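You operate a simulated robot arm through the tools that you are given. There is no shell and no other tool. Be economical: measure what you need, move in short steps, check, and stop when the job is done.

You are at the controls of a simulated robot arm. One attempt, no reset.

## Task
Put one of the foam scraps from the top of the grey table in the grey tray. Then put the loose black plug on the top of the grey table away on the middle shelf of the reel stand. Then fetch the black fault label clip and set it on top of the big silver reel. Then press the orange test key two times. The order counts. Set down upright: black fault label clip.
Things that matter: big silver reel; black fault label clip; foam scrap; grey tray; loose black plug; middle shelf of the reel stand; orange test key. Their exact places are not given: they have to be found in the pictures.

The check looks at the end state, three seconds after you hand in, the way a careful person would. Anything else that was tipped, shoved, dropped, spilled or broken makes it a failure.

## Robot
A 6-joint arm with a two-finger parallel gripper on a trunk, on a base that drives. Base frame: it is fixed to the floor where the robot stands at the start and does not move with it; the origin is under the middle of the robot, x ahead of it, y to its left, z up; the surface under the hand at the start is at about z = 760. Lengths are in mm, angles in rad, forces in N, time in s.
With the tool pointing down near the work surface it reaches from about 460 to 880 mm from the robot's upright axis, wherever it stands. Its first joint turns from -2.007 to 2.007 rad. Places, roughly: big silver reel (25x25x11 cm) [-700, -1700, 900]; black fault label clip [-1250, -1500, 750]; foam scrap (8x4x3 cm) [500, 100, 800]; grey tray (26x17x5 cm) [700, 500, 800]; loose black plug (4x4x5 cm) [700, -400, 800]; middle shelf of the reel stand [-7400, -1700, 400]; orange test key [-1800, -1300, 800]. Payload 4.2 kg.
Tool frame: the origin (TCP) lies between the finger pads and is the grasp point; the fingertips stand 23 mm ahead of it; z points along the fingers, y is the line along which they close. Largest opening 94 mm; finger width 38, thickness 10; the body of the gripper, 54 by 96 mm, starts 39 mm behind the TCP.
Orientation is that of the tool frame in the base frame, as [roll, pitch, yaw] about the fixed x, y, z axes, in that order (R = Rz(yaw) Ry(pitch) Rx(roll)). With the fingers straight down and closing along the base's y, the tool's x points along the base's -x, its y along +y and its z along -z.

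## Interface
- The arm moves only by the tool step_arm. Its argument "commands" is a list of rows, each an object (a shift or turn left out is 0, a gripper value left out holds the last) with "travel": the shift along the tool's x, y, z in units of 25 mm (1.0 is 25 mm), a list of three; "angular": the turn, a rotation vector about the tool's x, y, z in units of 6 degrees (1.0 is 6 degrees), a list of three; "claw": the opening, from 0 (shut) to 1 (fully open). In form: [{"travel": [tx, ty, tz], "angular": [wx, wy, wz], "claw": claw}, ...]. A call has 1 to 10 rows; each row shifts and turns the commanded pose from where the row before left it, along the tool's axes as they then stand. A call with a number of a shift or a turn outside -1 to 1 is refused whole. A row lasts 0.2 s, in which the tool goes at most 50 mm and 0.15 rad; a call with a longer step from one row to the next is refused whole, and so is a gripper value outside its range. A pose out of reach is approached as far as the arm can. The call stops where the force on the tool passes 40 N (or 10 N more than at its start, if that is more) or the arm is blocked; 0.2 s more then pass. Each finger travels about 108 mm/s and halts on what it meets, pressing with about 37 N; the grip force reading is that of the motor and also rises with nothing between the fingers. The clock runs only during rows and for 0.2 s after the last one: add rows that do not move to give the fingers time. It gives the time, the measured TCP pose, the force on the tool (base axes), the opening and the grip force at its end, in the units of the frame above (readings bear some noise), with the torque about the TCP (base axes, N m) and any sound that the robot's microphone picked up.
- Cameras (640 x 400 px; columns grow to the right, rows downward): "scene" is now at [230, 172.5, 1304]; the picture's right is [-0.27, -0.96, 0.00], its down [-0.68, 0.19, -0.71] and it looks along [0.68, -0.19, -0.71] (base axes); focal length 242 px, centre (320, 200). "wrist" rides on the gripper at [86, 16, -74] in the tool frame; the picture's right is [-0.18, 0.98, 0.00], its down [-0.58, -0.11, -0.81] and it looks along [-0.79, -0.15, 0.59] (tool axes); focal length 243 px, centre (320, 200).
- grab_frame(camera): a new picture of that camera. No time passes.
- raise_lower(by): slides the trunk up (or, below 0, down) by that many mm; the arm and the scene camera ride with it, the base frame stays. It gives what a move gives, with no picture.
- base_move(legs): drives the robot by 1 to 6 legs, each [ahead, turn to the left] in mm and rad, along the robot's own axes; the way and the turn of a leg run together, so that a leg with both is an arc; at most 1500 mm and 3.142 rad a leg. The arm and the cameras ride along, it lands a little off, and it stops where it bumps. It gives what a move gives.
- turn_head(pan, tilt): turns the head with the scene camera to pan (to the left, within 1.396 rad either way) and tilt (down, from -0.506 to 1.204), counted from straight ahead of the robot. It gives what a move gives.
- locate(camera, pixels): for up to 12 pixels [column, row] of the newest picture of that camera ("zoom" is the newest enlarged one), the place [x, y, z] in the base frame of the surface seen there, good to about 2 mm. No time passes.
- zoom(camera, box): a new picture of the part [left, top, right, bottom] of that camera's present view, enlarged. No time passes.
- close_job(): hands the job in; it is judged then, once.

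Work in short steps. Measure before you move; look again where a grasp or a placing could have gone wrong, and mend it. You have 110 turns and 82 pictures in all, those below and enlarged ones among them. Open the gripper and draw the arm clear of the work before you hand the job in, unless the task says otherwise; then end with one line.

The tools are called after "Call:" by a JSON object that holds its "fn" and its "kwargs". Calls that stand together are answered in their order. step_arm: Moves the arm, as the interface text tells. Its arguments: {"type":"object","properties":{"commands":{"type":"array"}},"required":["commands"]} The other tools are called the same way: raise_lower (by) slides the trunk up or down; base_move (legs) drives the base; turn_head (pan, tilt) turns the head that bears the scene camera; grab_frame (camera) takes a picture; locate (camera, pixels) gives the place of the surface under pixels of a picture; zoom (camera, box) takes an enlarged picture of a part of a camera's view; close_job () hands the job in.

At the start:

```text
time_s: 0.0
position: [598.0, 83.2, 1005.3]
orientation: [3.14, 0.0, 3.141]
ft_force: [0.5, -0.4, 0.4]
ft_torque: [0.02, 0.0, 0.0]
grip_width: 93.9
grip_force: 0.0
trunk travel left (down, up): [-675.0, 315.0]
robot x, y, heading: [-0.7, -1.7, 0.001]
head pan, tilt: [-0.276, 0.785]
```

scene: 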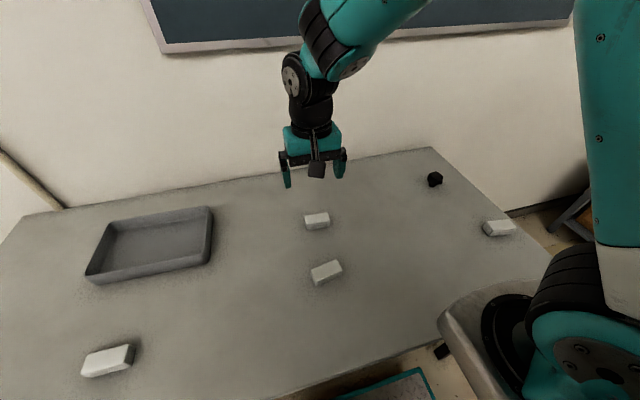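
wrist: 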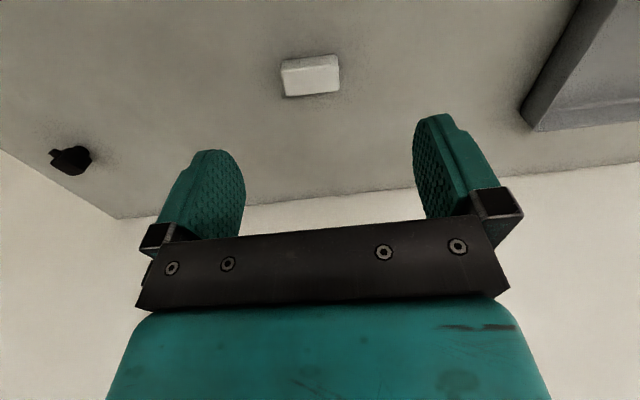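

The scene shows foam scraps at (317,220), (326,272), the tray at (150,245) and the plug at (435,180). I measure them first.

Call:
{"fn": "locate", "kwargs": {"camera": "scene", "pixels": [[317, 217], [306, 216], [328, 213], [326, 268], [313, 272], [338, 263], [150, 250], [110, 245], [195, 235], [435, 177], [380, 230], [435, 184]]}}

Call:
{"fn": "zoom", "kwargs": {"camera": "scene", "box": [280, 150, 460, 290]}}

```text
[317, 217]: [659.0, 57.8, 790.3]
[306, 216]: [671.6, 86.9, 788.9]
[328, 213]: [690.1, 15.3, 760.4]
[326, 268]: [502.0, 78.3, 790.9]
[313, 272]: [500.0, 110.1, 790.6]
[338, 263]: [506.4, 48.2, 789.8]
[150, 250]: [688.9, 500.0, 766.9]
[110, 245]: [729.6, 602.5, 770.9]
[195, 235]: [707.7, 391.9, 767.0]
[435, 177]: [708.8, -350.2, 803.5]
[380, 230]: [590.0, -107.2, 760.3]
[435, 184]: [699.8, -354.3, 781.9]
```

```text
2.86 times, centred on (370, 220) of scene
```

zoom: 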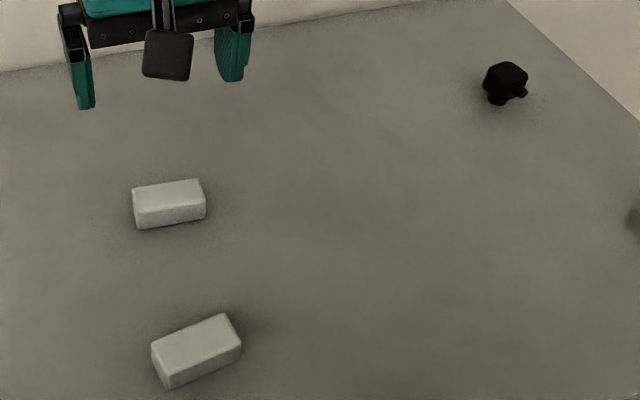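

The zoom shows foam top corners at (135,190),(197,182),(203,201),(139,208), so I measure its axis, along with the plug's points.

Call:
{"fn": "locate", "kwargs": {"camera": "zoom", "pixels": [[138, 192], [195, 184], [201, 200], [142, 207], [169, 196], [506, 68], [490, 74], [523, 77], [505, 84], [521, 93], [495, 98], [501, 82]]}}

```text
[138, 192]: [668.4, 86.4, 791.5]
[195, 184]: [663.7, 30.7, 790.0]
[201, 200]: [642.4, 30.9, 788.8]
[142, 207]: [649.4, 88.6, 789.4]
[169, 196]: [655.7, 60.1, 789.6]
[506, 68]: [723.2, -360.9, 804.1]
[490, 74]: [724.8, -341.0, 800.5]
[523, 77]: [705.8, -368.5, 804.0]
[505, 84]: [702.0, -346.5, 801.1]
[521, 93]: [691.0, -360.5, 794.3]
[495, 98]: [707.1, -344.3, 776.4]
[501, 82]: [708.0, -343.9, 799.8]
```

Foam centre is about (656,59), top 790, long axis close to y. I move above it and turn the tool about 84° so that it closes on the short side.

Call:
{"fn": "step_arm", "kwargs": {"commands": [{"travel": [-0.8, -0.33, 0], "claw": 1}, {"travel": [-0.8, -0.33, 0]}, {"travel": [-0.72, -0.31, 0]}, {"travel": [0, 0, 0.5], "angular": [0, 0, -1]}, {"travel": [0, 0, 0.5], "angular": [0, 0, -1]}, {"travel": [0, 0, 0.5], "angular": [0, 0, -1]}, {"travel": [0, 0, 0.5], "angular": [0, 0, -1]}, {"travel": [0, 0, 0.5], "angular": [0, 0, -1]}, {"travel": [0, 0, 0.5], "angular": [0, 0, -1]}, {"travel": [0, 0, 0.5], "angular": [0, 0, -1]}]}}

Call:
{"fn": "step_arm", "kwargs": {"commands": [{"travel": [0, 0, 0.5], "angular": [0, 0, -1]}, {"travel": [0, 0, 0.5], "angular": [0, 0, -1]}, {"travel": [0, 0, 0.5], "angular": [0, 0, -1]}, {"travel": [0, 0, 0.5], "angular": [0, 0, -1]}, {"travel": [0, 0, 0.5], "angular": [0, 0, -1]}, {"travel": [0, 0, 0.5], "angular": [0, 0, -1]}, {"travel": [0, 0, 0], "angular": [0, 0, -1]}, {"travel": [0, 0, 0]}]}}

Call:
{"fn": "grab_frame", "kwargs": {"camera": "wrist"}}

```text
time_s: 2.2
position: [655.0, 58.2, 917.3]
orientation: [-3.141, 0.0, -2.408]
ft_force: [0.0, 0.8, -0.1]
ft_torque: [0.0, -0.03, -0.01]
grip_width: 94.1
grip_force: 0.0
trunk travel left (down, up): [-675.0, 315.0]
robot x, y, heading: [0.6, 2.9, -0.001]
head pan, tilt: [-0.276, 0.785]
```

```text
time_s: 4.0
position: [655.5, 58.5, 842.8]
orientation: [-3.141, 0.0, -1.673]
ft_force: [-0.7, 0.0, 0.3]
ft_torque: [-0.03, 0.01, 0.0]
grip_width: 94.0
grip_force: 0.0
trunk travel left (down, up): [-675.0, 315.0]
robot x, y, heading: [-4.6, 4.3, 0.003]
head pan, tilt: [-0.276, 0.785]
```

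```text
78 pictures are left
```

wrist: 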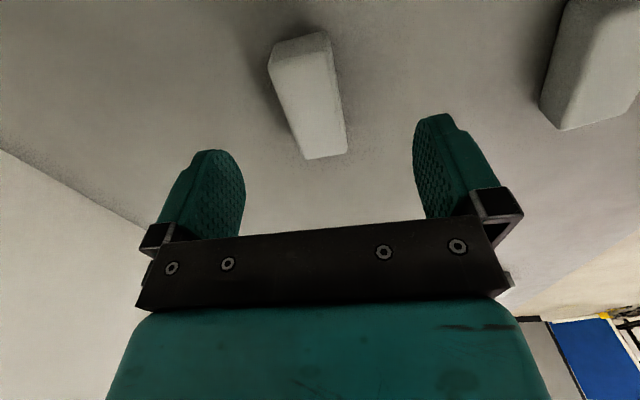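

The foam lies between the fingers, aligned. I descend 55 mm and close.

Call:
{"fn": "step_arm", "kwargs": {"commands": [{"travel": [0, 0, 0.8]}, {"travel": [0, 0, 0.8]}, {"travel": [0, 0, 0.6]}, {"claw": 0.3}, {"claw": 0.3}, {"claw": 0.3}, {"claw": 0.3}]}}

Call:
{"fn": "grab_frame", "kwargs": {"camera": "wrist"}}

```text
time_s: 5.6
position: [653.9, 58.4, 786.8]
orientation: [-3.141, 0.001, -1.676]
ft_force: [0.6, 0.3, -0.1]
ft_torque: [0.01, -0.02, 0.06]
grip_width: 32.6
grip_force: 36.8
trunk travel left (down, up): [-675.0, 315.0]
robot x, y, heading: [-3.7, 0.3, -0.004]
head pan, tilt: [-0.276, 0.785]
```

```text
77 pictures are left
```

wrist: 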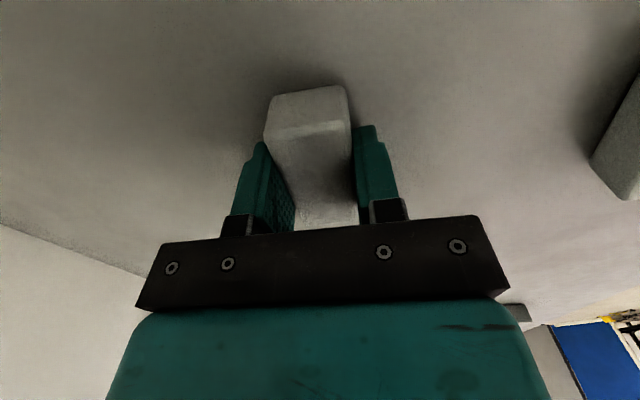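

Gripped at 32.6 mm. I measure the tray's rim corners at (88,275), (108,224), (208,208), (210,258) and lift.

Call:
{"fn": "locate", "kwargs": {"camera": "scene", "pixels": [[88, 272], [108, 225], [208, 208], [211, 245], [98, 268], [200, 249], [198, 221], [118, 234], [150, 245]]}}

Call:
{"fn": "step_arm", "kwargs": {"commands": [{"travel": [0, 0, -0.8]}, {"travel": [0, 0, -1]}, {"travel": [0, 0, -1]}, {"travel": [0, 0, -1]}, {"travel": [0, 0, -1]}, {}]}}

```text
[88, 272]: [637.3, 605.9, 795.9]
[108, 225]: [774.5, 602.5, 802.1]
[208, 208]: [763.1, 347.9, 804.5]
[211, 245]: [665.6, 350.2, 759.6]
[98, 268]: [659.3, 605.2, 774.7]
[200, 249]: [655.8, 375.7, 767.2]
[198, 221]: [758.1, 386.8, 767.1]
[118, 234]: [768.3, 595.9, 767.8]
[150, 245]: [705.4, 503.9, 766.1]
```

```text
time_s: 7.0
position: [655.0, 59.9, 907.8]
orientation: [-3.141, -0.002, -1.676]
ft_force: [0.3, 0.9, 0.1]
ft_torque: [0.04, 0.02, 0.04]
grip_width: 32.7
grip_force: 36.8
trunk travel left (down, up): [-675.0, 315.0]
robot x, y, heading: [0.5, -0.4, 0.003]
head pan, tilt: [-0.276, 0.785]
```

Tray floor spans x≈625–775, y≈360–606, floor z 767. I carry the foam to about (680,470).

Call:
{"fn": "step_arm", "kwargs": {"commands": [{"travel": [-0.965, 0.043, 0]}, {"travel": [-0.965, 0.043, 0]}, {"travel": [-0.965, 0.043, 0]}, {"travel": [-0.965, 0.043, 0]}, {"travel": [-0.965, 0.043, 0]}, {"travel": [-0.965, 0.043, 0]}, {"travel": [-0.965, 0.043, 0]}, {"travel": [-0.965, 0.043, 0]}, {"travel": [-0.965, 0.043, 0]}]}}

Call:
{"fn": "step_arm", "kwargs": {"commands": [{"travel": [-0.965, 0.043, 0]}, {"travel": [-0.965, 0.043, 0]}, {"travel": [-0.965, 0.043, 0]}, {"travel": [-0.965, 0.043, 0]}, {"travel": [-0.965, 0.043, 0]}, {"travel": [-0.965, 0.043, 0]}, {"travel": [-0.965, 0.043, 0]}, {"travel": [-0.965, 0.043, 0]}, {}]}}

Call:
{"fn": "grab_frame", "kwargs": {"camera": "scene"}}

```text
time_s: 9.0
position: [670.0, 275.4, 907.7]
orientation: [3.14, 0.001, -1.677]
ft_force: [-0.4, 0.1, 0.2]
ft_torque: [0.03, 0.01, 0.01]
grip_width: 32.6
grip_force: 36.8
trunk travel left (down, up): [-675.0, 315.0]
robot x, y, heading: [-2.3, -2.6, -0.001]
head pan, tilt: [-0.276, 0.785]
```

```text
time_s: 11.0
position: [654.1, 408.2, 907.5]
orientation: [-3.141, -0.001, -1.676]
ft_force: [0.6, 0.1, -0.1]
ft_torque: [-0.01, 0.01, -0.01]
grip_width: 32.6
grip_force: 37.1
out of reach, approached as far as the arm can: row 5, 6, 7, 8
trunk travel left (down, up): [-675.0, 315.0]
robot x, y, heading: [0.6, -1.6, -0.001]
head pan, tilt: [-0.276, 0.785]
```

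```text
76 pictures are left
```

scene: 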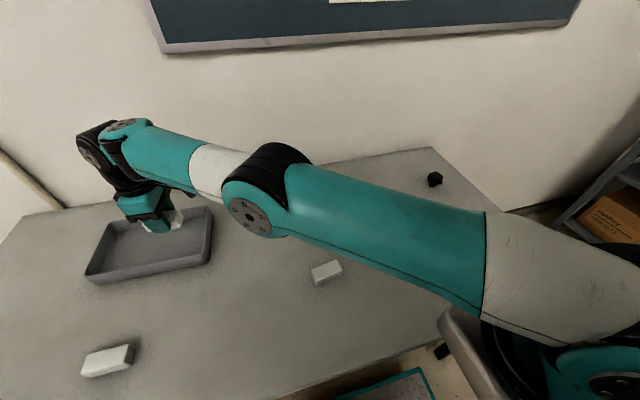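

The arm ran out of reach at this height, so I go down 50 mm, still above the rim, and see whether it comes further.

Call:
{"fn": "step_arm", "kwargs": {"commands": [{"travel": [0, 0, 0.7]}, {"travel": [0, 0, 0.7]}, {}, {}]}}

```text
time_s: 12.0
position: [656.6, 408.7, 873.4]
orientation: [3.14, 0.0, -1.676]
ft_force: [-0.6, 0.0, -0.2]
ft_torque: [0.02, 0.0, 0.01]
grip_width: 32.4
grip_force: 37.5
trunk travel left (down, up): [-675.0, 315.0]
robot x, y, heading: [-2.8, -0.2, 0.004]
head pan, tilt: [-0.276, 0.785]
```

The commanded pose clipped there, so I push a further 40 mm in y and 15 in x at this lower height.

Call:
{"fn": "step_arm", "kwargs": {"commands": [{"travel": [-0.83, -0.21, 0]}, {"travel": [-0.83, -0.21, 0]}, {}, {}]}}

```text
time_s: 13.0
position: [655.9, 408.4, 872.7]
orientation: [3.14, 0.0, -1.675]
ft_force: [0.1, 0.7, 0.3]
ft_torque: [-0.02, 0.0, -0.04]
grip_width: 32.7
grip_force: 36.9
out of reach, approached as far as the arm can: row 1, 2
trunk travel left (down, up): [-675.0, 315.0]
robot x, y, heading: [1.9, -2.9, 0.001]
head pan, tilt: [-0.276, 0.785]
```

Radius stops at about 773 mm. I check how much room there is between the base and the table's front edge, at the picture's bottom near (440,345), (390,385).

Call:
{"fn": "locate", "kwargs": {"camera": "scene", "pixels": [[300, 390], [435, 345], [390, 385], [420, 372], [415, 362], [180, 225], [155, 222], [120, 268]]}}

Call:
{"fn": "step_arm", "kwargs": {"commands": [{"angular": [0, 0, 1]}, {"angular": [0, 0, 1]}, {"angular": [0, 0, 1]}, {"angular": [0, 0, 1]}, {"angular": [0, 0, 1]}, {"travel": [-1, 0, 0]}, {"travel": [-1, 0, 0]}, {}]}}

```text
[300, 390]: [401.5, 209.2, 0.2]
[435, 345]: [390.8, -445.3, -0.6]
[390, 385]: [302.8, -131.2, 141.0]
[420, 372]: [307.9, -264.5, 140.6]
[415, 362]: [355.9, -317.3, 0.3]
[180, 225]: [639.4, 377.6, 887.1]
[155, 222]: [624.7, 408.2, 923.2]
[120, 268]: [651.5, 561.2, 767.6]
```

```text
time_s: 14.8
position: [655.2, 410.0, 872.5]
orientation: [3.141, -0.001, -2.201]
ft_force: [0.4, 0.3, -0.2]
ft_torque: [-0.02, 0.03, -0.01]
grip_width: 32.5
grip_force: 37.2
out of reach, approached as far as the arm can: row 6, 7
trunk travel left (down, up): [-675.0, 315.0]
robot x, y, heading: [1.0, -1.0, -0.0]
head pan, tilt: [-0.276, 0.785]
```

Yaw makes no difference, and there is floor room ahead (bumper at x≈310). I turn the base 0.1 rad left and go 60 mm ahead, which should put the TCP near (671,479).

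Call:
{"fn": "base_move", "kwargs": {"legs": [[0, 0.1], [60, 0]]}}

Call:
{"fn": "grab_frame", "kwargs": {"camera": "scene"}}

```text
time_s: 16.3
position: [670.1, 476.5, 870.2]
orientation: [-3.141, -0.003, -2.101]
ft_force: [0.8, 1.6, -4.0]
ft_torque: [-0.15, 0.07, -0.03]
grip_width: 32.5
grip_force: 36.3
trunk travel left (down, up): [-675.0, 315.0]
robot x, y, heading: [53.7, 16.7, 0.066]
head pan, tilt: [-0.276, 0.785]
```

```text
75 pictures are left
```

scene: 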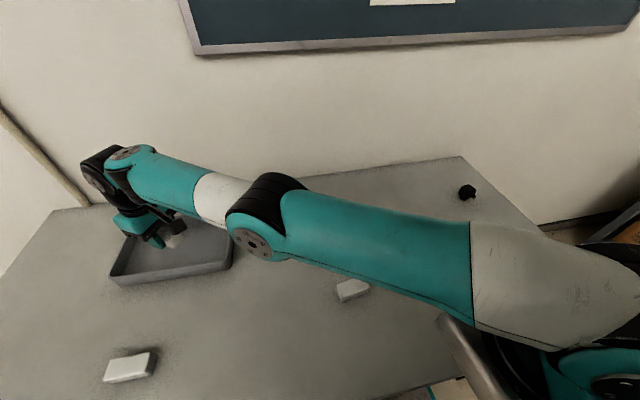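

The foam is over the tray interior. I lower 75 mm, open partly, and lift again.

Call:
{"fn": "step_arm", "kwargs": {"commands": [{"travel": [0, 0, 0.8]}, {"travel": [0, 0, 0.8]}, {"travel": [0, 0, 0.8]}, {"travel": [0, 0, 0.5]}, {}]}}

Call:
{"fn": "zoom", "kwargs": {"camera": "scene", "box": [60, 120, 300, 320]}}

```text
time_s: 17.5
position: [663.4, 470.1, 798.9]
orientation: [-3.141, -0.002, -2.101]
ft_force: [0.1, -0.6, 0.5]
ft_torque: [0.02, -0.03, 0.03]
grip_width: 32.7
grip_force: 36.6
out of reach, approached as far as the arm can: row 3
trunk travel left (down, up): [-675.0, 315.0]
robot x, y, heading: [52.8, 12.3, 0.071]
head pan, tilt: [-0.276, 0.785]
```

```text
2.00 times, centred on (180, 220) of scene
```

zoom: 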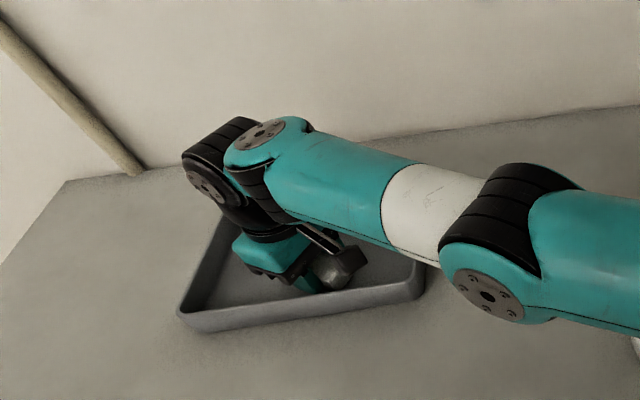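

Clear of the walls, foam bottom about 5 mm above the floor. I go down a touch, open to 65 mm, and lift.

Call:
{"fn": "step_arm", "kwargs": {"commands": [{"travel": [0, 0, 0.14]}, {}, {"claw": 0.65}, {"claw": 0.65}, {"claw": 0.65}, {"travel": [0, 0, -0.8]}, {"travel": [0, 0, -1]}, {"travel": [0, 0, -1]}, {"travel": [0, 0, -1]}, {}]}}

Call:
{"fn": "grab_frame", "kwargs": {"camera": "wrist"}}

```text
time_s: 19.7
position: [663.6, 472.2, 891.6]
orientation: [3.142, -0.004, -2.1]
ft_force: [0.0, 0.0, 0.2]
ft_torque: [0.01, 0.0, -0.01]
grip_width: 60.7
grip_force: 0.1
trunk travel left (down, up): [-675.0, 315.0]
robot x, y, heading: [58.9, 11.0, 0.066]
head pan, tilt: [-0.276, 0.785]
```

```text
73 pictures are left
```

wrist: 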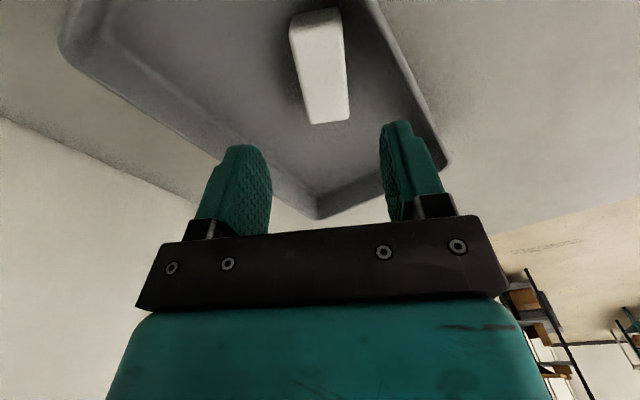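

Foam rests in the tray. Now I swing the open hand at this height towards the plug near (705,-355), via (640,60).

Call:
{"fn": "step_arm", "kwargs": {"commands": [{"travel": [0.92, -0.47, 0], "claw": 1}, {"travel": [0.92, -0.47, 0]}, {"travel": [0.92, -0.47, 0]}, {"travel": [0.92, -0.47, 0]}, {"travel": [0.92, -0.47, 0]}, {"travel": [0.92, -0.47, 0]}, {"travel": [0.92, -0.47, 0]}, {"travel": [0.92, -0.47, 0]}, {"travel": [0.92, -0.47, 0]}, {"travel": [0.92, -0.47, 0]}]}}

Call:
{"fn": "step_arm", "kwargs": {"commands": [{"travel": [0.92, -0.47, 0]}, {"travel": [0.92, -0.47, 0]}, {"travel": [0.92, -0.47, 0]}, {"travel": [0.92, -0.47, 0]}, {"travel": [0.92, -0.47, 0]}, {"travel": [0.92, -0.47, 0]}, {}]}}

Call:
{"fn": "zoom", "kwargs": {"camera": "scene", "box": [430, 170, 510, 220]}}

```text
time_s: 21.9
position: [649.2, 214.4, 891.4]
orientation: [3.141, -0.003, -2.102]
ft_force: [0.7, 0.3, -0.6]
ft_torque: [0.02, 0.02, 0.01]
grip_width: 94.0
grip_force: 0.1
trunk travel left (down, up): [-675.0, 315.0]
robot x, y, heading: [53.2, 11.1, 0.068]
head pan, tilt: [-0.276, 0.785]
```

```text
time_s: 23.5
position: [641.7, 56.4, 893.4]
orientation: [3.142, -0.003, -2.101]
ft_force: [0.0, 0.4, 0.4]
ft_torque: [0.01, 0.0, -0.02]
grip_width: 94.2
grip_force: 0.1
trunk travel left (down, up): [-675.0, 315.0]
robot x, y, heading: [56.9, 19.8, 0.067]
head pan, tilt: [-0.276, 0.785]
```

```text
8.00 times, centred on (470, 195) of scene
```

zoom: 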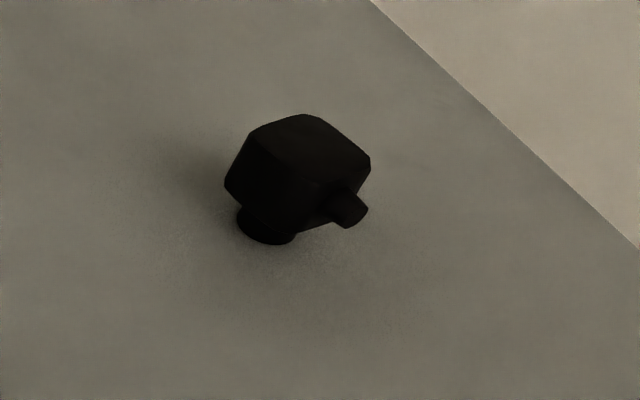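

The plug is a square head on a round foot, with a nub on its front-right face at (350,208). I measure its top corners to learn its yaw.

Call:
{"fn": "locate", "kwargs": {"camera": "zoom", "pixels": [[252, 134], [310, 118], [366, 158], [306, 178], [308, 148], [352, 212], [232, 180], [262, 232], [285, 210], [280, 160], [330, 165]]}}

```text
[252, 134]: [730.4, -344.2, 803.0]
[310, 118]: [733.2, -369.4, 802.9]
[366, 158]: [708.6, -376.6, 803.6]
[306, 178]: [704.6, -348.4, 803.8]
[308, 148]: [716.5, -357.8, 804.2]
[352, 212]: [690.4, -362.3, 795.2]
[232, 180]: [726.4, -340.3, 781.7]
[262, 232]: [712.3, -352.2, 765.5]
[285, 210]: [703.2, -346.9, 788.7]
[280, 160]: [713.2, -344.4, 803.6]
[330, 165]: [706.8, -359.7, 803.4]
```

Head is about 30 mm square centred near (719,-359), top 804, with the nub facing -x, so I close along y (yaw ≈ -3.0). I turn the tool and lift; then I lower the trunk 150 mm for more reach.

Call:
{"fn": "step_arm", "kwargs": {"commands": [{"travel": [0, 0, -0.5], "angular": [0, 0, 1]}, {"travel": [0, 0, -0.5], "angular": [0, 0, 1]}, {"travel": [0, 0, -0.5], "angular": [0, 0, 1]}, {"travel": [0, 0, -0.5], "angular": [0, 0, 1]}, {"travel": [0, 0, -0.5], "angular": [0, 0, 1]}, {"travel": [0, 0, -0.5], "angular": [0, 0, 1]}, {"travel": [0, 0, -0.5], "angular": [0, 0, 1]}, {"travel": [0, 0, -0.5], "angular": [0, 0, 1]}, {"travel": [0, 0, -0.5], "angular": [0, 0, 0.6]}, {}]}}

Call:
{"fn": "raise_lower", "kwargs": {"by": -120}}

```text
time_s: 25.7
position: [641.0, 59.5, 1002.7]
orientation: [-3.142, -0.003, -3.002]
ft_force: [-0.2, 0.4, 0.4]
ft_torque: [0.01, -0.04, -0.03]
grip_width: 94.0
grip_force: 0.1
trunk travel left (down, up): [-675.0, 315.0]
robot x, y, heading: [54.0, 10.3, 0.065]
head pan, tilt: [-0.276, 0.785]
```

```text
time_s: 27.2
position: [639.4, 58.7, 885.3]
orientation: [-3.14, -0.003, -3.002]
ft_force: [-0.3, -0.9, 0.0]
ft_torque: [-0.03, -0.04, 0.01]
grip_width: 93.9
grip_force: 0.0
trunk travel left (down, up): [-555.0, 435.0]
robot x, y, heading: [57.9, 16.7, 0.065]
head pan, tilt: [-0.276, 0.785]
```

Now I shift to above the plug (d = 79, -418).

Call:
{"fn": "step_arm", "kwargs": {"commands": [{"travel": [-0.045, -0.944, 0]}, {"travel": [-0.045, -0.944, 0]}, {"travel": [-0.045, -0.944, 0]}, {"travel": [-0.045, -0.944, 0]}, {"travel": [-0.045, -0.944, 0]}, {"travel": [-0.045, -0.944, 0]}, {"travel": [-0.045, -0.944, 0]}, {"travel": [-0.045, -0.944, 0]}, {"travel": [-0.045, -0.944, 0]}, {"travel": [-0.045, -0.944, 0]}]}}

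Call:
{"fn": "step_arm", "kwargs": {"commands": [{"travel": [-0.045, -0.944, 0]}, {"travel": [-0.045, -0.944, 0]}, {"travel": [-0.045, -0.944, 0]}, {"travel": [-0.045, -0.944, 0]}, {"travel": [-0.045, -0.944, 0]}, {"travel": [-0.045, -0.944, 0]}, {"travel": [-0.045, -0.944, 0]}, {"travel": [-0.045, -0.944, 0]}, {}]}}

Call:
{"fn": "grab_frame", "kwargs": {"camera": "wrist"}}

```text
time_s: 29.4
position: [684.0, -172.3, 886.5]
orientation: [-3.139, 0.0, -3.003]
ft_force: [-0.1, 0.7, -0.6]
ft_torque: [-0.02, -0.01, -0.01]
grip_width: 94.1
grip_force: 0.0
trunk travel left (down, up): [-555.0, 435.0]
robot x, y, heading: [56.9, 12.3, 0.064]
head pan, tilt: [-0.276, 0.785]
```

```text
time_s: 31.4
position: [719.5, -360.1, 885.8]
orientation: [-3.14, -0.003, -3.003]
ft_force: [0.6, 0.0, 0.3]
ft_torque: [-0.03, -0.01, -0.01]
grip_width: 93.7
grip_force: 0.1
trunk travel left (down, up): [-555.0, 435.0]
robot x, y, heading: [60.4, 12.8, 0.061]
head pan, tilt: [-0.276, 0.785]
```

```text
71 pictures are left
```

wrist: 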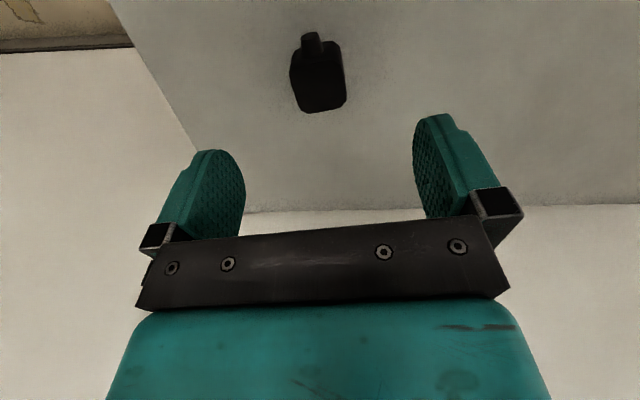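

The plug is centred between the fingers, nub along tool x. I descend 94 mm and close.

Call:
{"fn": "step_arm", "kwargs": {"commands": [{"travel": [0, 0, 0.94]}, {"travel": [0, 0, 0.94]}, {"travel": [0, 0, 0.94]}, {"travel": [0, 0, 0.94]}, {"claw": 0.2}, {"claw": 0.2}, {"claw": 0.2}, {"claw": 0.2}, {}]}}

Call:
{"fn": "grab_frame", "kwargs": {"camera": "wrist"}}

```text
time_s: 33.4
position: [719.4, -358.6, 789.7]
orientation: [-3.14, -0.002, -3.002]
ft_force: [-0.6, 0.8, 0.6]
ft_torque: [-0.02, 0.0, -0.01]
grip_width: 35.6
grip_force: 36.7
trunk travel left (down, up): [-555.0, 435.0]
robot x, y, heading: [56.4, 17.6, 0.07]
head pan, tilt: [-0.276, 0.785]
```

```text
70 pictures are left
```

wrist: 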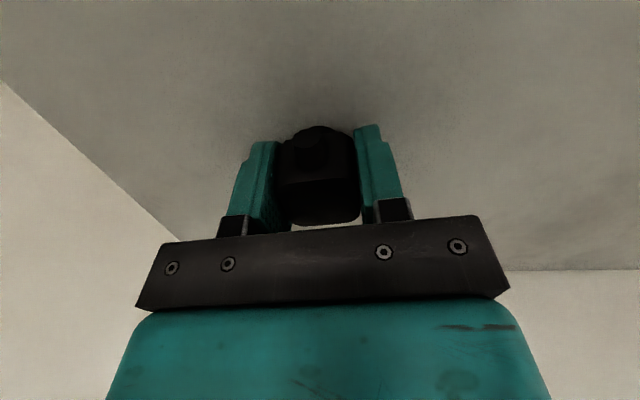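

Plug held at 35.6 mm. I lift 125 mm and retract toward the robot.

Call:
{"fn": "step_arm", "kwargs": {"commands": [{"travel": [0, 0, -1]}, {"travel": [0, 0, -1]}, {"travel": [0, 0, -1]}, {"travel": [0, 0, -1]}, {"travel": [0.2, 0.9, -1]}, {"travel": [0.6, 0.9, 0]}, {"travel": [0.6, 0.9, 0]}, {"travel": [0.6, 0.9, 0]}, {"travel": [0.6, 0.9, 0]}, {"travel": [0.6, 0.9, 0]}]}}

Call:
{"fn": "step_arm", "kwargs": {"commands": [{"travel": [0.3, 1, -0.5]}, {"travel": [0.3, 1, -0.5]}, {"travel": [0.3, 1, 0]}, {"travel": [0.3, 1, 0]}, {"travel": [0.3, 1, 0]}, {"travel": [0.3, 1, 0]}, {"travel": [0.3, 1, 0]}, {}]}}

Call:
{"fn": "turn_head", "kwargs": {"pan": -1.396, "tilt": 0.4}}

Call:
{"fn": "grab_frame", "kwargs": {"camera": "scene"}}

```text
time_s: 35.6
position: [620.9, -237.0, 914.5]
orientation: [-3.139, -0.001, -3.001]
ft_force: [0.9, -1.4, -1.7]
ft_torque: [0.04, -0.01, -0.03]
grip_width: 35.4
grip_force: 37.2
trunk travel left (down, up): [-555.0, 435.0]
robot x, y, heading: [55.5, 16.9, 0.068]
head pan, tilt: [-0.276, 0.785]
```

```text
time_s: 37.4
position: [544.0, -68.7, 940.4]
orientation: [-3.14, -0.003, -3.002]
ft_force: [0.2, 0.0, -0.6]
ft_torque: [0.01, -0.01, 0.0]
grip_width: 35.3
grip_force: 36.5
trunk travel left (down, up): [-555.0, 435.0]
robot x, y, heading: [55.3, 15.6, 0.068]
head pan, tilt: [-0.276, 0.785]
```

```text
time_s: 38.8
position: [543.9, -68.5, 939.9]
orientation: [-3.141, -0.002, -3.001]
ft_force: [-0.8, 0.7, -1.0]
ft_torque: [0.0, 0.0, 0.03]
grip_width: 35.6
grip_force: 36.7
trunk travel left (down, up): [-555.0, 435.0]
robot x, y, heading: [57.8, 13.4, 0.067]
head pan, tilt: [-1.396, 0.4]
```

```text
69 pictures are left
```

scene: 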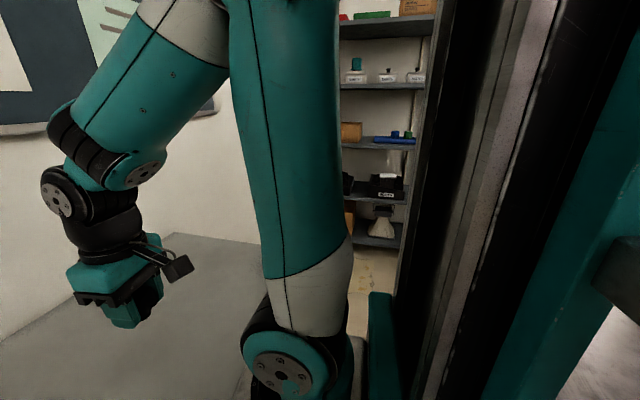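

The column blocks the right side. I back 400 mm away from the table (arm clears the front edge), then look left.

Call:
{"fn": "base_move", "kwargs": {"legs": [[-400, 0]]}}

Call:
{"fn": "turn_head", "kwargs": {"pan": 1.396, "tilt": 0.4}}

Call:
{"fn": "grab_frame", "kwargs": {"camera": "scene"}}

```text
time_s: 41.2
position: [145.3, -97.4, 940.3]
orientation: [-3.14, 0.0, -3.003]
ft_force: [-0.1, -1.0, -0.6]
ft_torque: [0.02, -0.01, -0.02]
grip_width: 35.7
grip_force: 36.8
trunk travel left (down, up): [-555.0, 435.0]
robot x, y, heading: [-339.3, -13.9, 0.074]
head pan, tilt: [-1.396, 0.4]
```

```text
time_s: 43.7
position: [146.6, -95.7, 939.7]
orientation: [-3.14, -0.001, -3.001]
ft_force: [-0.6, -0.2, -0.2]
ft_torque: [0.03, -0.01, -0.01]
grip_width: 35.4
grip_force: 37.4
trunk travel left (down, up): [-555.0, 435.0]
robot x, y, heading: [-343.1, -13.6, 0.065]
head pan, tilt: [1.396, 0.4]
```

```text
68 pictures are left
```

scene: 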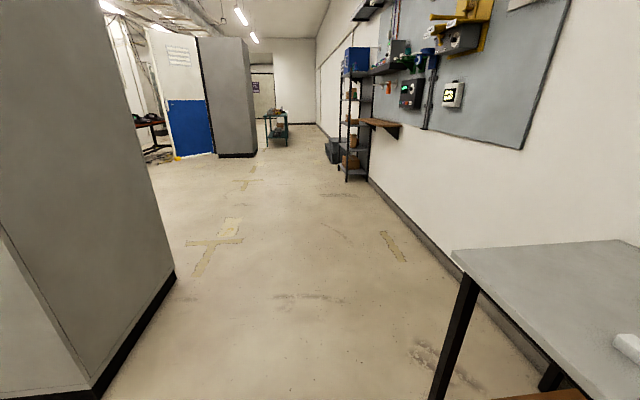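

A big cabinet stands left-behind, its foot at (95,390)–(175,272). I measure clearances.

Call:
{"fn": "locate", "kwargs": {"camera": "scene", "pixels": [[95, 392], [175, 274], [40, 300], [450, 260], [235, 155], [345, 180], [180, 155]]}}

Call:
{"fn": "turn_head", "kwargs": {"pan": -1.0, "tilt": 0.4}}

Call:
{"fn": "grab_frame", "kwargs": {"camera": "scene"}}

```text
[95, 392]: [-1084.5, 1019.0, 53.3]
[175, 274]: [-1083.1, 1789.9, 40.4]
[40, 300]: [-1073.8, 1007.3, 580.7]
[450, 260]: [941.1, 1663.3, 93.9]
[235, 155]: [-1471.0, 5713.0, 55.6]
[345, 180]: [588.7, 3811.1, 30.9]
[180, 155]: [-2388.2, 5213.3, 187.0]
```

```text
time_s: 45.9
position: [146.0, -96.8, 940.6]
orientation: [-3.139, -0.003, -3.002]
ft_force: [-0.4, -0.2, -0.3]
ft_torque: [-0.01, -0.01, 0.02]
grip_width: 35.5
grip_force: 37.3
trunk travel left (down, up): [-555.0, 435.0]
robot x, y, heading: [-342.4, -13.3, 0.061]
head pan, tilt: [-1.0, 0.4]
```

```text
67 pictures are left
```

scene: 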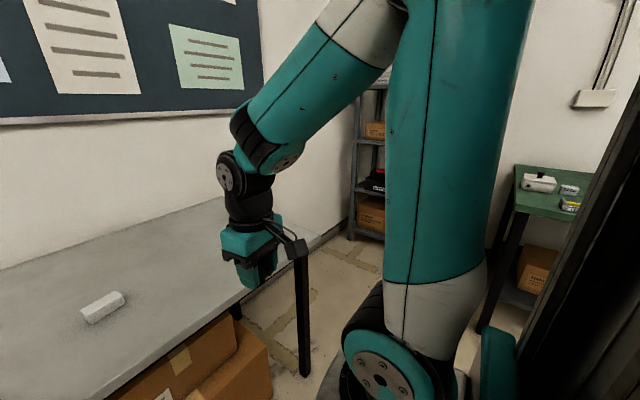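

Sweeping left keeps the arm within about 550 mm of (-340,-14), clear of the cabinet (y>1007). I turn left 2.6 rad and look.

Call:
{"fn": "base_move", "kwargs": {"legs": [[0, 1.3], [0, 1.3]]}}

Call:
{"fn": "turn_head", "kwargs": {"pan": 0.5, "tilt": 0.35}}

Call:
{"fn": "grab_frame", "kwargs": {"camera": "scene"}}

```text
time_s: 52.8
position: [-721.3, 306.1, 940.3]
orientation: [-3.138, -0.002, -0.389]
ft_force: [0.3, 0.6, -1.5]
ft_torque: [-0.02, 0.02, 0.03]
grip_width: 35.6
grip_force: 36.7
trunk travel left (down, up): [-555.0, 435.0]
robot x, y, heading: [-344.7, -10.1, 2.687]
head pan, tilt: [-1.0, 0.4]
```

```text
time_s: 54.4
position: [-720.3, 304.8, 940.9]
orientation: [-3.14, -0.004, -0.388]
ft_force: [-0.1, -0.3, -1.1]
ft_torque: [-0.01, 0.02, 0.05]
grip_width: 35.2
grip_force: 37.1
trunk travel left (down, up): [-555.0, 435.0]
robot x, y, heading: [-343.7, -13.3, 2.683]
head pan, tilt: [0.499, 0.351]
```

```text
66 pictures are left
```

scene: 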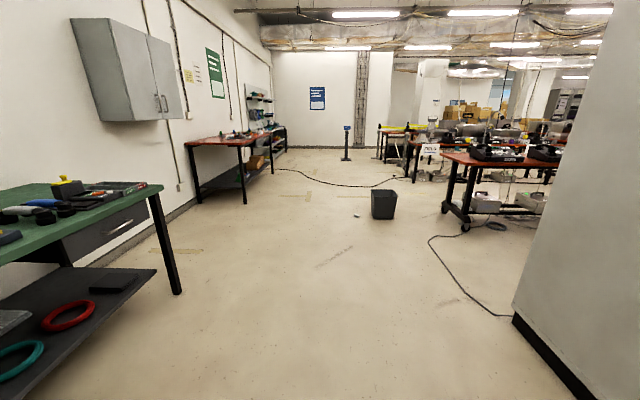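

The way along -x is open. The shelving at about (262,105) on the left wall could be the reel stand; I measure landmarks.

Call:
{"fn": "locate", "kwargs": {"camera": "scene", "pixels": [[262, 100], [268, 125], [282, 145], [245, 200], [185, 150], [382, 215], [345, 158], [180, 290], [465, 225], [515, 318], [150, 290], [355, 213]]}}

Call:
{"fn": "zoom", "kwargs": {"camera": "scene", "box": [180, 70, 340, 220]}}

```text
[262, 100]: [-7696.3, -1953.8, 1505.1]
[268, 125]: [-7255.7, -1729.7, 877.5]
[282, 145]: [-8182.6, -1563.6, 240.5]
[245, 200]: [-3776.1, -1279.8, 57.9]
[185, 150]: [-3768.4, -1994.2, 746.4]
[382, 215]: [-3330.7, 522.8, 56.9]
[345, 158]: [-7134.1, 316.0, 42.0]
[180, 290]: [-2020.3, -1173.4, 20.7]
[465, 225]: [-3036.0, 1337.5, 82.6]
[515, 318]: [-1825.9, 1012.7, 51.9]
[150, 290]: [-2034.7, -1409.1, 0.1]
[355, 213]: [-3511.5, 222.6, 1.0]
```

```text
2.67 times, centred on (260, 145) of scene
```

zoom: 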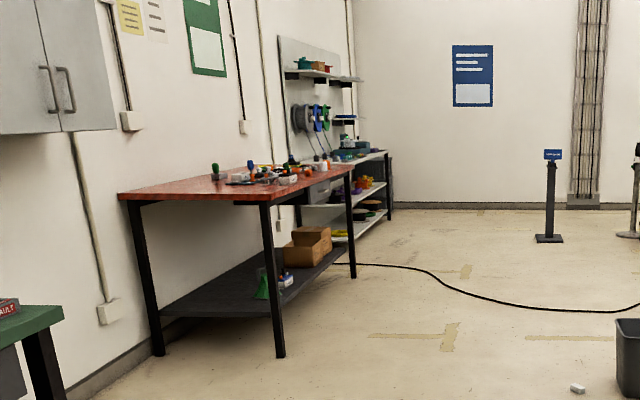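

The stand with white shelves is near (-7300,-1700). I drive along the aisle to about (-2800,-500), clear of the green bench (y<-1170) and the bin (y>500), then look again at the cable on the floor.

Call:
{"fn": "base_move", "kwargs": {"legs": [[0, 0.65], [1250, 0], [1250, 0], [0, -0.19]]}}

Call:
{"fn": "turn_head", "kwargs": {"pan": 0.15, "tilt": 0.4}}

Call:
{"fn": "grab_frame", "kwargs": {"camera": "scene"}}

```text
time_s: 68.9
position: [-3250.5, -332.8, 940.9]
orientation: [-3.139, -0.001, 0.055]
ft_force: [0.8, 0.4, -1.3]
ft_torque: [-0.01, -0.01, 0.0]
grip_width: 35.7
grip_force: 37.9
trunk travel left (down, up): [-555.0, 435.0]
robot x, y, heading: [-2772.2, -460.0, 3.12]
head pan, tilt: [0.499, 0.351]
```

```text
time_s: 69.8
position: [-3250.1, -332.7, 940.7]
orientation: [-3.139, 0.0, 0.053]
ft_force: [-0.7, 0.9, -1.4]
ft_torque: [0.01, 0.03, 0.01]
grip_width: 35.5
grip_force: 37.1
trunk travel left (down, up): [-555.0, 435.0]
robot x, y, heading: [-2769.7, -455.8, 3.117]
head pan, tilt: [0.15, 0.4]
```

```text
64 pictures are left
```

scene: 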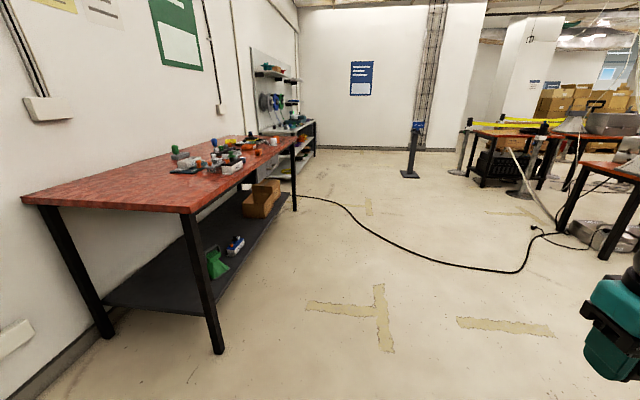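

Call:
{"fn": "locate", "kwargs": {"camera": "scene", "pixels": [[330, 202], [370, 235], [430, 262], [500, 273], [530, 250], [410, 175], [217, 350], [295, 208], [312, 150], [300, 118], [305, 140], [540, 232]]}}

Call:
{"fn": "zoom", "kwargs": {"camera": "scene", "box": [230, 40, 340, 210]}}

```text
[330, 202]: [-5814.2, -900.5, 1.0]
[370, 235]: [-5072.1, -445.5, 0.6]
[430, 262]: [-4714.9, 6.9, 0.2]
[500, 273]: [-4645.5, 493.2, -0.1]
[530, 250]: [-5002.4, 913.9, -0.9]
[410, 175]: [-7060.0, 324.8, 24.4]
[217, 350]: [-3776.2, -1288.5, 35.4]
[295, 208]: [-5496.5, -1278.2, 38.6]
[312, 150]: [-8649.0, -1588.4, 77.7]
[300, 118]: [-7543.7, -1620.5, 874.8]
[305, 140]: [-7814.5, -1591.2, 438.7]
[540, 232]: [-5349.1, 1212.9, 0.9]
```

```text
2.35 times, centred on (285, 125) of scene
```

zoom: 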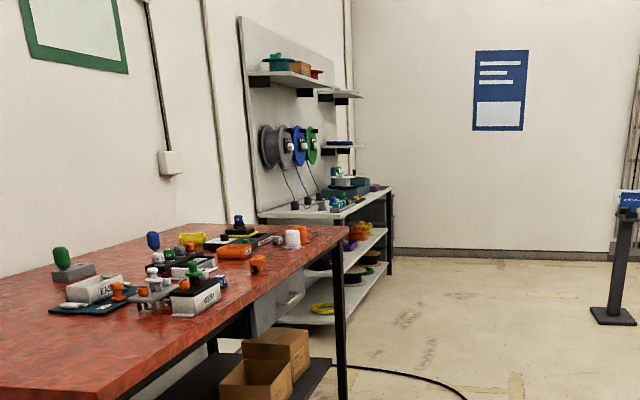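

The cable lies flat on the floor (z≈0–1), so it can be driven over. The stand front is at y≈-1600. I drive on to about (-6250,-550) and look.

Call:
{"fn": "base_move", "kwargs": {"legs": [[0, 0.05], [1500, 0], [1500, 0], [500, 0]]}}

Call:
{"fn": "turn_head", "kwargs": {"pan": 0.7, "tilt": 0.4}}

Call:
{"fn": "grab_frame", "kwargs": {"camera": "scene"}}

```text
time_s: 87.2
position: [-6754.1, -423.4, 940.2]
orientation: [-3.14, -0.002, 0.093]
ft_force: [0.3, -0.5, -0.4]
ft_torque: [-0.02, -0.05, -0.02]
grip_width: 35.8
grip_force: 36.8
trunk travel left (down, up): [-555.0, 435.0]
robot x, y, heading: [-6270.1, -529.2, -3.122]
head pan, tilt: [0.15, 0.4]
```

```text
time_s: 88.1
position: [-6754.2, -424.5, 940.3]
orientation: [-3.141, -0.002, 0.096]
ft_force: [0.4, 0.6, -0.1]
ft_torque: [0.02, 0.05, 0.03]
grip_width: 35.4
grip_force: 36.3
trunk travel left (down, up): [-555.0, 435.0]
robot x, y, heading: [-6270.2, -529.6, -3.121]
head pan, tilt: [0.7, 0.4]
```

```text
62 pictures are left
```

scene: 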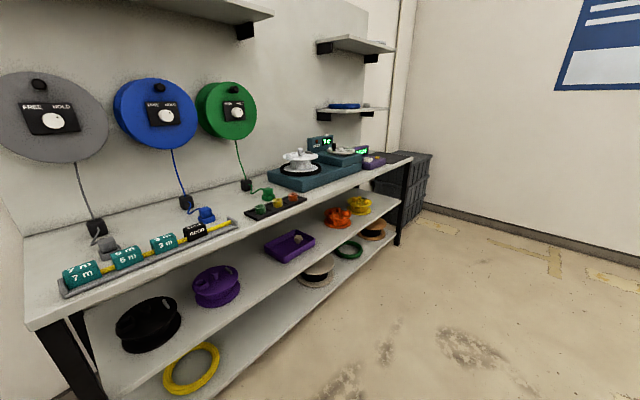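

The middle shelf is visible, with black and purple reels and a purple tray; free space is around (250,275) and (320,240). I measure the shelf geometry.

Call:
{"fn": "locate", "kwargs": {"camera": "scene", "pixels": [[255, 272], [265, 280], [320, 238], [180, 320], [230, 300], [300, 255], [340, 238], [120, 290], [30, 325], [255, 220], [150, 335], [255, 320]]}}

Call:
{"fn": "zoom", "kwargs": {"camera": "scene", "box": [80, 180, 420, 400]}}

```text
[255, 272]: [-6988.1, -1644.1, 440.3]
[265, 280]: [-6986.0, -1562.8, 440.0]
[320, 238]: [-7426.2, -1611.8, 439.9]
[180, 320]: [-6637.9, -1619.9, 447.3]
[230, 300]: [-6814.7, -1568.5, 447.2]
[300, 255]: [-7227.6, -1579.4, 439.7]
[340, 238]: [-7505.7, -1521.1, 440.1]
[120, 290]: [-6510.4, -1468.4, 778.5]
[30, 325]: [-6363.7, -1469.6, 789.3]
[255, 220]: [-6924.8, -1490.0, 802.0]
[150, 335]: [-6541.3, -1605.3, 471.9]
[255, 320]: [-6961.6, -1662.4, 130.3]
```

```text
1.82 times, centred on (250, 290) of scene
```

zoom: 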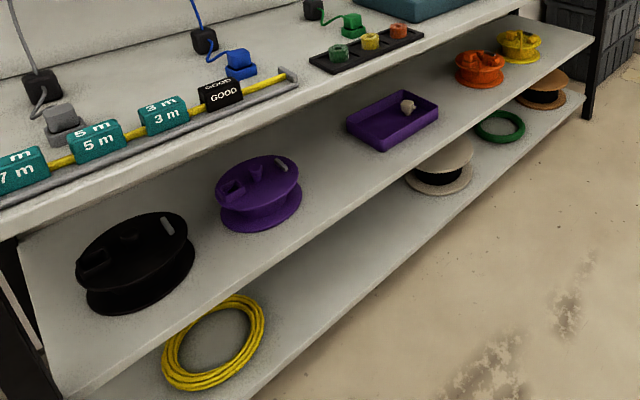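

I need the middle shelf's front edge compared with the top's (y≈-1470); I sample points towards its edge in the zoom.

Call:
{"fn": "locate", "kwargs": {"camera": "zoom", "pixels": [[320, 235], [330, 236], [340, 232], [345, 228], [300, 245], [280, 255], [330, 215], [350, 170], [310, 165], [480, 125], [560, 65], [450, 160]]}}

Call:
{"fn": "zoom", "kwargs": {"camera": "scene", "box": [200, 230, 320, 310]}}

```text
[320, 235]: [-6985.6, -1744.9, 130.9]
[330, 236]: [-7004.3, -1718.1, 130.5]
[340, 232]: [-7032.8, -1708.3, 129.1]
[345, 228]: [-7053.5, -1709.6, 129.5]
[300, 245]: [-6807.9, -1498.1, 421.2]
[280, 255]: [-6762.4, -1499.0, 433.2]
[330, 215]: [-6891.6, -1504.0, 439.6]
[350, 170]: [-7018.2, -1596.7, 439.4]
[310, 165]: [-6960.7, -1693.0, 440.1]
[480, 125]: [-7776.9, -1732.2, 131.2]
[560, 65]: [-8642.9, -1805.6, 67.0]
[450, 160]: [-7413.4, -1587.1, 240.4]
```

```text
5.00 times, centred on (260, 270) of scene
```

zoom: 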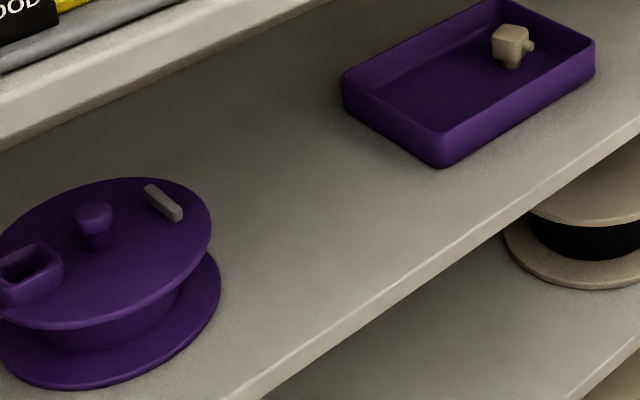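

Middle shelf z=440, front edge y=-1500; the top (z 802) overhangs to y=-1470, so I will need a tilted tool. I drive to face the stand at about (-6960,-850).

Call:
{"fn": "base_move", "kwargs": {"legs": [[690, 0], [0, 1.55], [280, 0]]}}

Call:
{"fn": "turn_head", "kwargs": {"pan": 0.0, "tilt": 0.75}}

Call:
{"fn": "grab_frame", "kwargs": {"camera": "scene"}}

```text
time_s: 97.3
position: [-7090.2, -1304.9, 941.1]
orientation: [-3.141, -0.002, 1.632]
ft_force: [0.9, -1.0, -0.9]
ft_torque: [-0.01, -0.01, 0.02]
grip_width: 35.6
grip_force: 37.3
trunk travel left (down, up): [-555.0, 435.0]
robot x, y, heading: [-6969.7, -825.1, -1.578]
head pan, tilt: [0.7, 0.4]
```

```text
time_s: 98.3
position: [-7090.6, -1304.8, 940.0]
orientation: [-3.14, -0.002, 1.631]
ft_force: [0.5, -0.4, -1.4]
ft_torque: [-0.02, 0.02, -0.03]
grip_width: 35.6
grip_force: 36.8
trunk travel left (down, up): [-555.0, 435.0]
robot x, y, heading: [-6967.5, -825.2, -1.582]
head pan, tilt: [0.0, 0.75]
```

```text
59 pictures are left
```

scene: 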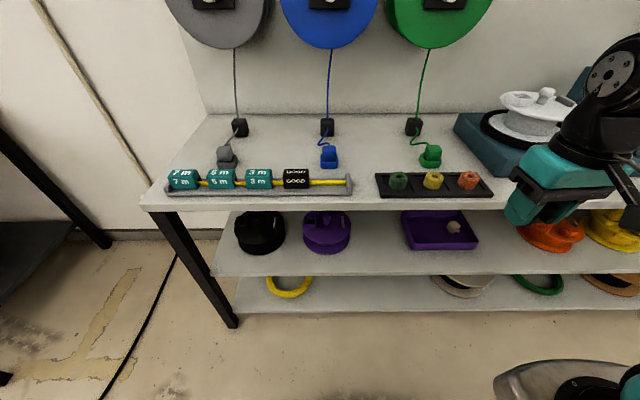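

From here, free shelf spot is near (375,250) between purple reel and tray; a regrasp spot on the top lies near (364,190). I measure both.

Call:
{"fn": "locate", "kwargs": {"camera": "scene", "pixels": [[364, 190], [364, 178], [364, 203], [351, 188], [378, 188], [352, 240], [402, 235], [375, 250], [375, 240], [405, 215], [360, 150], [375, 262]]}}

```text
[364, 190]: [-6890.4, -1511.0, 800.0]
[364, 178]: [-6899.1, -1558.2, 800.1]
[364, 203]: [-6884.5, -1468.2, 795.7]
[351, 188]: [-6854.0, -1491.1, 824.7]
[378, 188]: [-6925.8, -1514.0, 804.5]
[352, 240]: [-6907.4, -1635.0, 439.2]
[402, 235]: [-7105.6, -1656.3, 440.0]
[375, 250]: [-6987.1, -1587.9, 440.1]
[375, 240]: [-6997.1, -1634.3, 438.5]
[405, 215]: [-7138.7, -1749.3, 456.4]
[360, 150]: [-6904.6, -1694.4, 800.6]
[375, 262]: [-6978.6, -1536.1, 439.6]
```

I'll regrasp on the open top area near (-6950,-1640). First I drive 100 mm ahead and check that spot closer.

Call:
{"fn": "base_move", "kwargs": {"legs": [[100, 0]]}}

Call:
{"fn": "zoom", "kwargs": {"camera": "scene", "box": [280, 110, 520, 260]}}

```text
time_s: 99.5
position: [-7090.3, -1404.4, 941.0]
orientation: [-3.14, -0.004, 1.635]
ft_force: [-0.8, -0.9, 0.0]
ft_torque: [-0.01, -0.02, 0.01]
grip_width: 35.2
grip_force: 37.2
trunk travel left (down, up): [-555.0, 435.0]
robot x, y, heading: [-6971.7, -926.2, -1.581]
head pan, tilt: [0.0, 0.75]
```

```text
2.67 times, centred on (400, 185) of scene
```

zoom: 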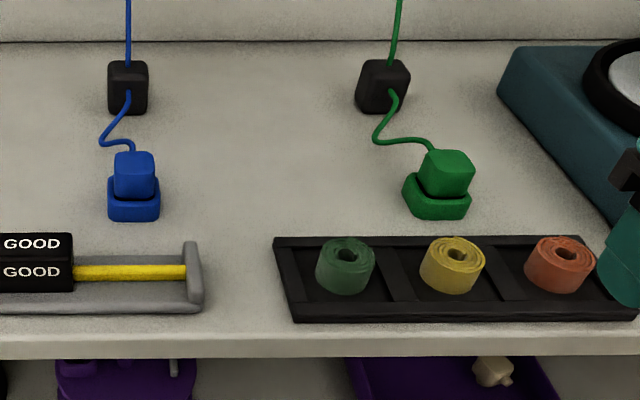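

Call:
{"fn": "locate", "kwargs": {"camera": "zoom", "pixels": [[250, 180], [250, 205], [160, 205], [405, 200], [270, 240], [205, 260], [250, 150], [250, 120], [160, 180], [400, 180]]}}

```text
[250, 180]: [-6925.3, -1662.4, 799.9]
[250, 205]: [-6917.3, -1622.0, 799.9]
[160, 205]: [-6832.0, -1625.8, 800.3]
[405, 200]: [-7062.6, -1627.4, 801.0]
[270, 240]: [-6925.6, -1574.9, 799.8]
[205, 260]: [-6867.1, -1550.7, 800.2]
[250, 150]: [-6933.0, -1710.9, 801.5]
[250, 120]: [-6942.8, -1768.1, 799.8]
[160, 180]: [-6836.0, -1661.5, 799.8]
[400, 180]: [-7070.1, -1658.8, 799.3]
```

Free area x −6835…−7062 at y≈−1635 confirmed, surface z 800. I move over it and then down to just above touch (TCP ≈ 831).

Call:
{"fn": "step_arm", "kwargs": {"commands": [{"travel": [-0.958, 0.5, 0]}, {"travel": [-0.958, 0.5, 0]}, {"travel": [-0.958, 0.5, 0]}, {"travel": [-0.958, 0.5, 0]}, {"travel": [-0.958, 0.5, 0]}, {"travel": [-0.958, 0.5, 0]}, {"travel": [-0.958, 0.5, 0]}, {"travel": [-0.958, 0.5, 0]}, {"travel": [-0.958, 0.5, 0]}, {"travel": [-0.958, 0.5, 0]}]}}

Call:
{"fn": "step_arm", "kwargs": {"commands": [{}, {"travel": [0, 0, 0.9]}, {"travel": [0, 0, 0.9]}, {"travel": [0, 0, 0.9]}, {"travel": [0, 0, 0.9]}, {"travel": [0, 0, 0.6]}, {}]}}

Call:
{"fn": "grab_frame", "kwargs": {"camera": "scene"}}

```text
time_s: 101.7
position: [-6950.0, -1635.4, 939.1]
orientation: [-3.14, -0.001, 1.634]
ft_force: [-0.3, -0.9, 0.2]
ft_torque: [0.0, 0.01, -0.03]
grip_width: 35.5
grip_force: 37.1
trunk travel left (down, up): [-555.0, 435.0]
robot x, y, heading: [-6971.3, -923.6, -1.58]
head pan, tilt: [0.0, 0.75]
```

```text
time_s: 103.3
position: [-6950.1, -1634.8, 834.8]
orientation: [-3.14, -0.001, 1.634]
ft_force: [0.2, -0.3, -0.7]
ft_torque: [-0.01, -0.01, 0.0]
grip_width: 35.6
grip_force: 37.0
trunk travel left (down, up): [-555.0, 435.0]
robot x, y, heading: [-6966.7, -925.5, -1.585]
head pan, tilt: [0.0, 0.75]
```

```text
57 pictures are left
```

scene: 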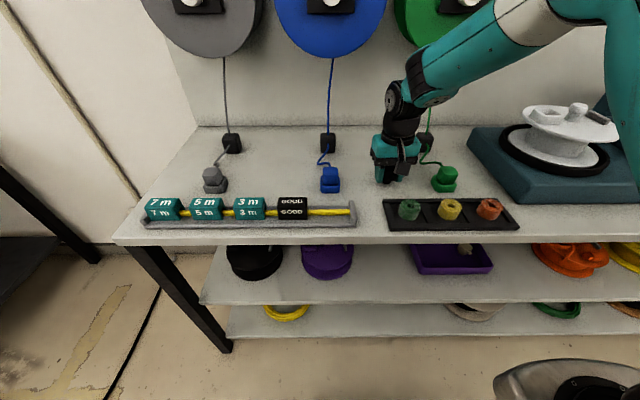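

I lower the last 4 mm, release with a modest opening, and back off upward.

Call:
{"fn": "step_arm", "kwargs": {"commands": [{"travel": [0, 0, 0.1]}, {"travel": [0, 0, 0.07]}, {}, {"claw": 0.75}, {"claw": 0.75}, {"claw": 0.75}, {"travel": [0, 0, -0.8]}, {"travel": [0, 0, -1]}, {"travel": [0, 0, -1]}, {}]}}

Call:
{"fn": "zoom", "kwargs": {"camera": "scene", "box": [330, 120, 450, 210]}}

```text
time_s: 105.5
position: [-6950.8, -1635.2, 901.1]
orientation: [-3.14, -0.003, 1.633]
ft_force: [0.8, -1.4, 0.0]
ft_torque: [0.02, -0.03, -0.03]
grip_width: 70.5
grip_force: 0.0
trunk travel left (down, up): [-555.0, 435.0]
robot x, y, heading: [-6971.5, -927.0, -1.583]
head pan, tilt: [0.0, 0.75]
```

```text
4.44 times, centred on (390, 165) of scene
```

zoom: 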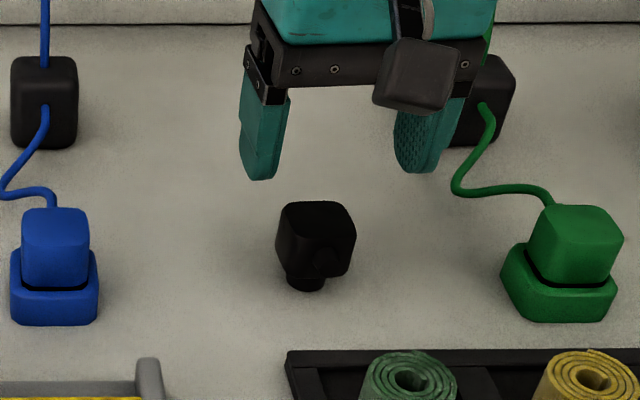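

Plug stands upright. I tilt the tool 45° forward about its y axis at this height.

Call:
{"fn": "step_arm", "kwargs": {"commands": [{"angular": [0, -1, 0]}, {"angular": [0, -1, 0]}, {"angular": [0, -1, 0]}, {"angular": [0, -1, 0]}, {"angular": [0, -1, 0]}, {"angular": [0, -1, 0]}, {"angular": [0, -1, 0]}, {"angular": [0, -0.5, 0]}, {}]}}

Call:
{"fn": "grab_frame", "kwargs": {"camera": "scene"}}

```text
time_s: 107.5
position: [-6951.9, -1636.0, 901.5]
orientation: [-3.14, 0.785, 1.636]
ft_force: [-0.3, 0.6, -0.9]
ft_torque: [0.02, -0.01, -0.04]
grip_width: 70.6
grip_force: 0.0
trunk travel left (down, up): [-555.0, 435.0]
robot x, y, heading: [-6968.7, -928.6, -1.583]
head pan, tilt: [0.0, 0.75]
```

```text
55 pictures are left
```

scene: 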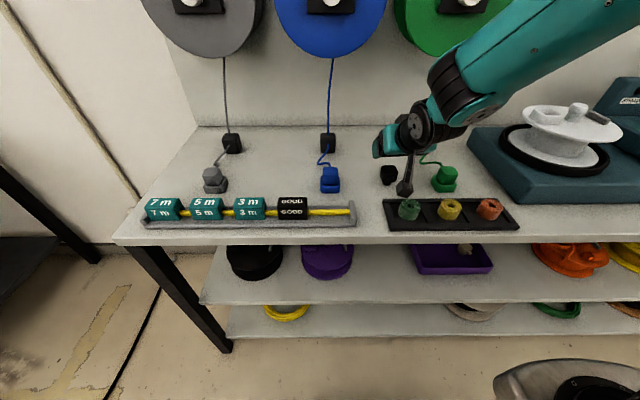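

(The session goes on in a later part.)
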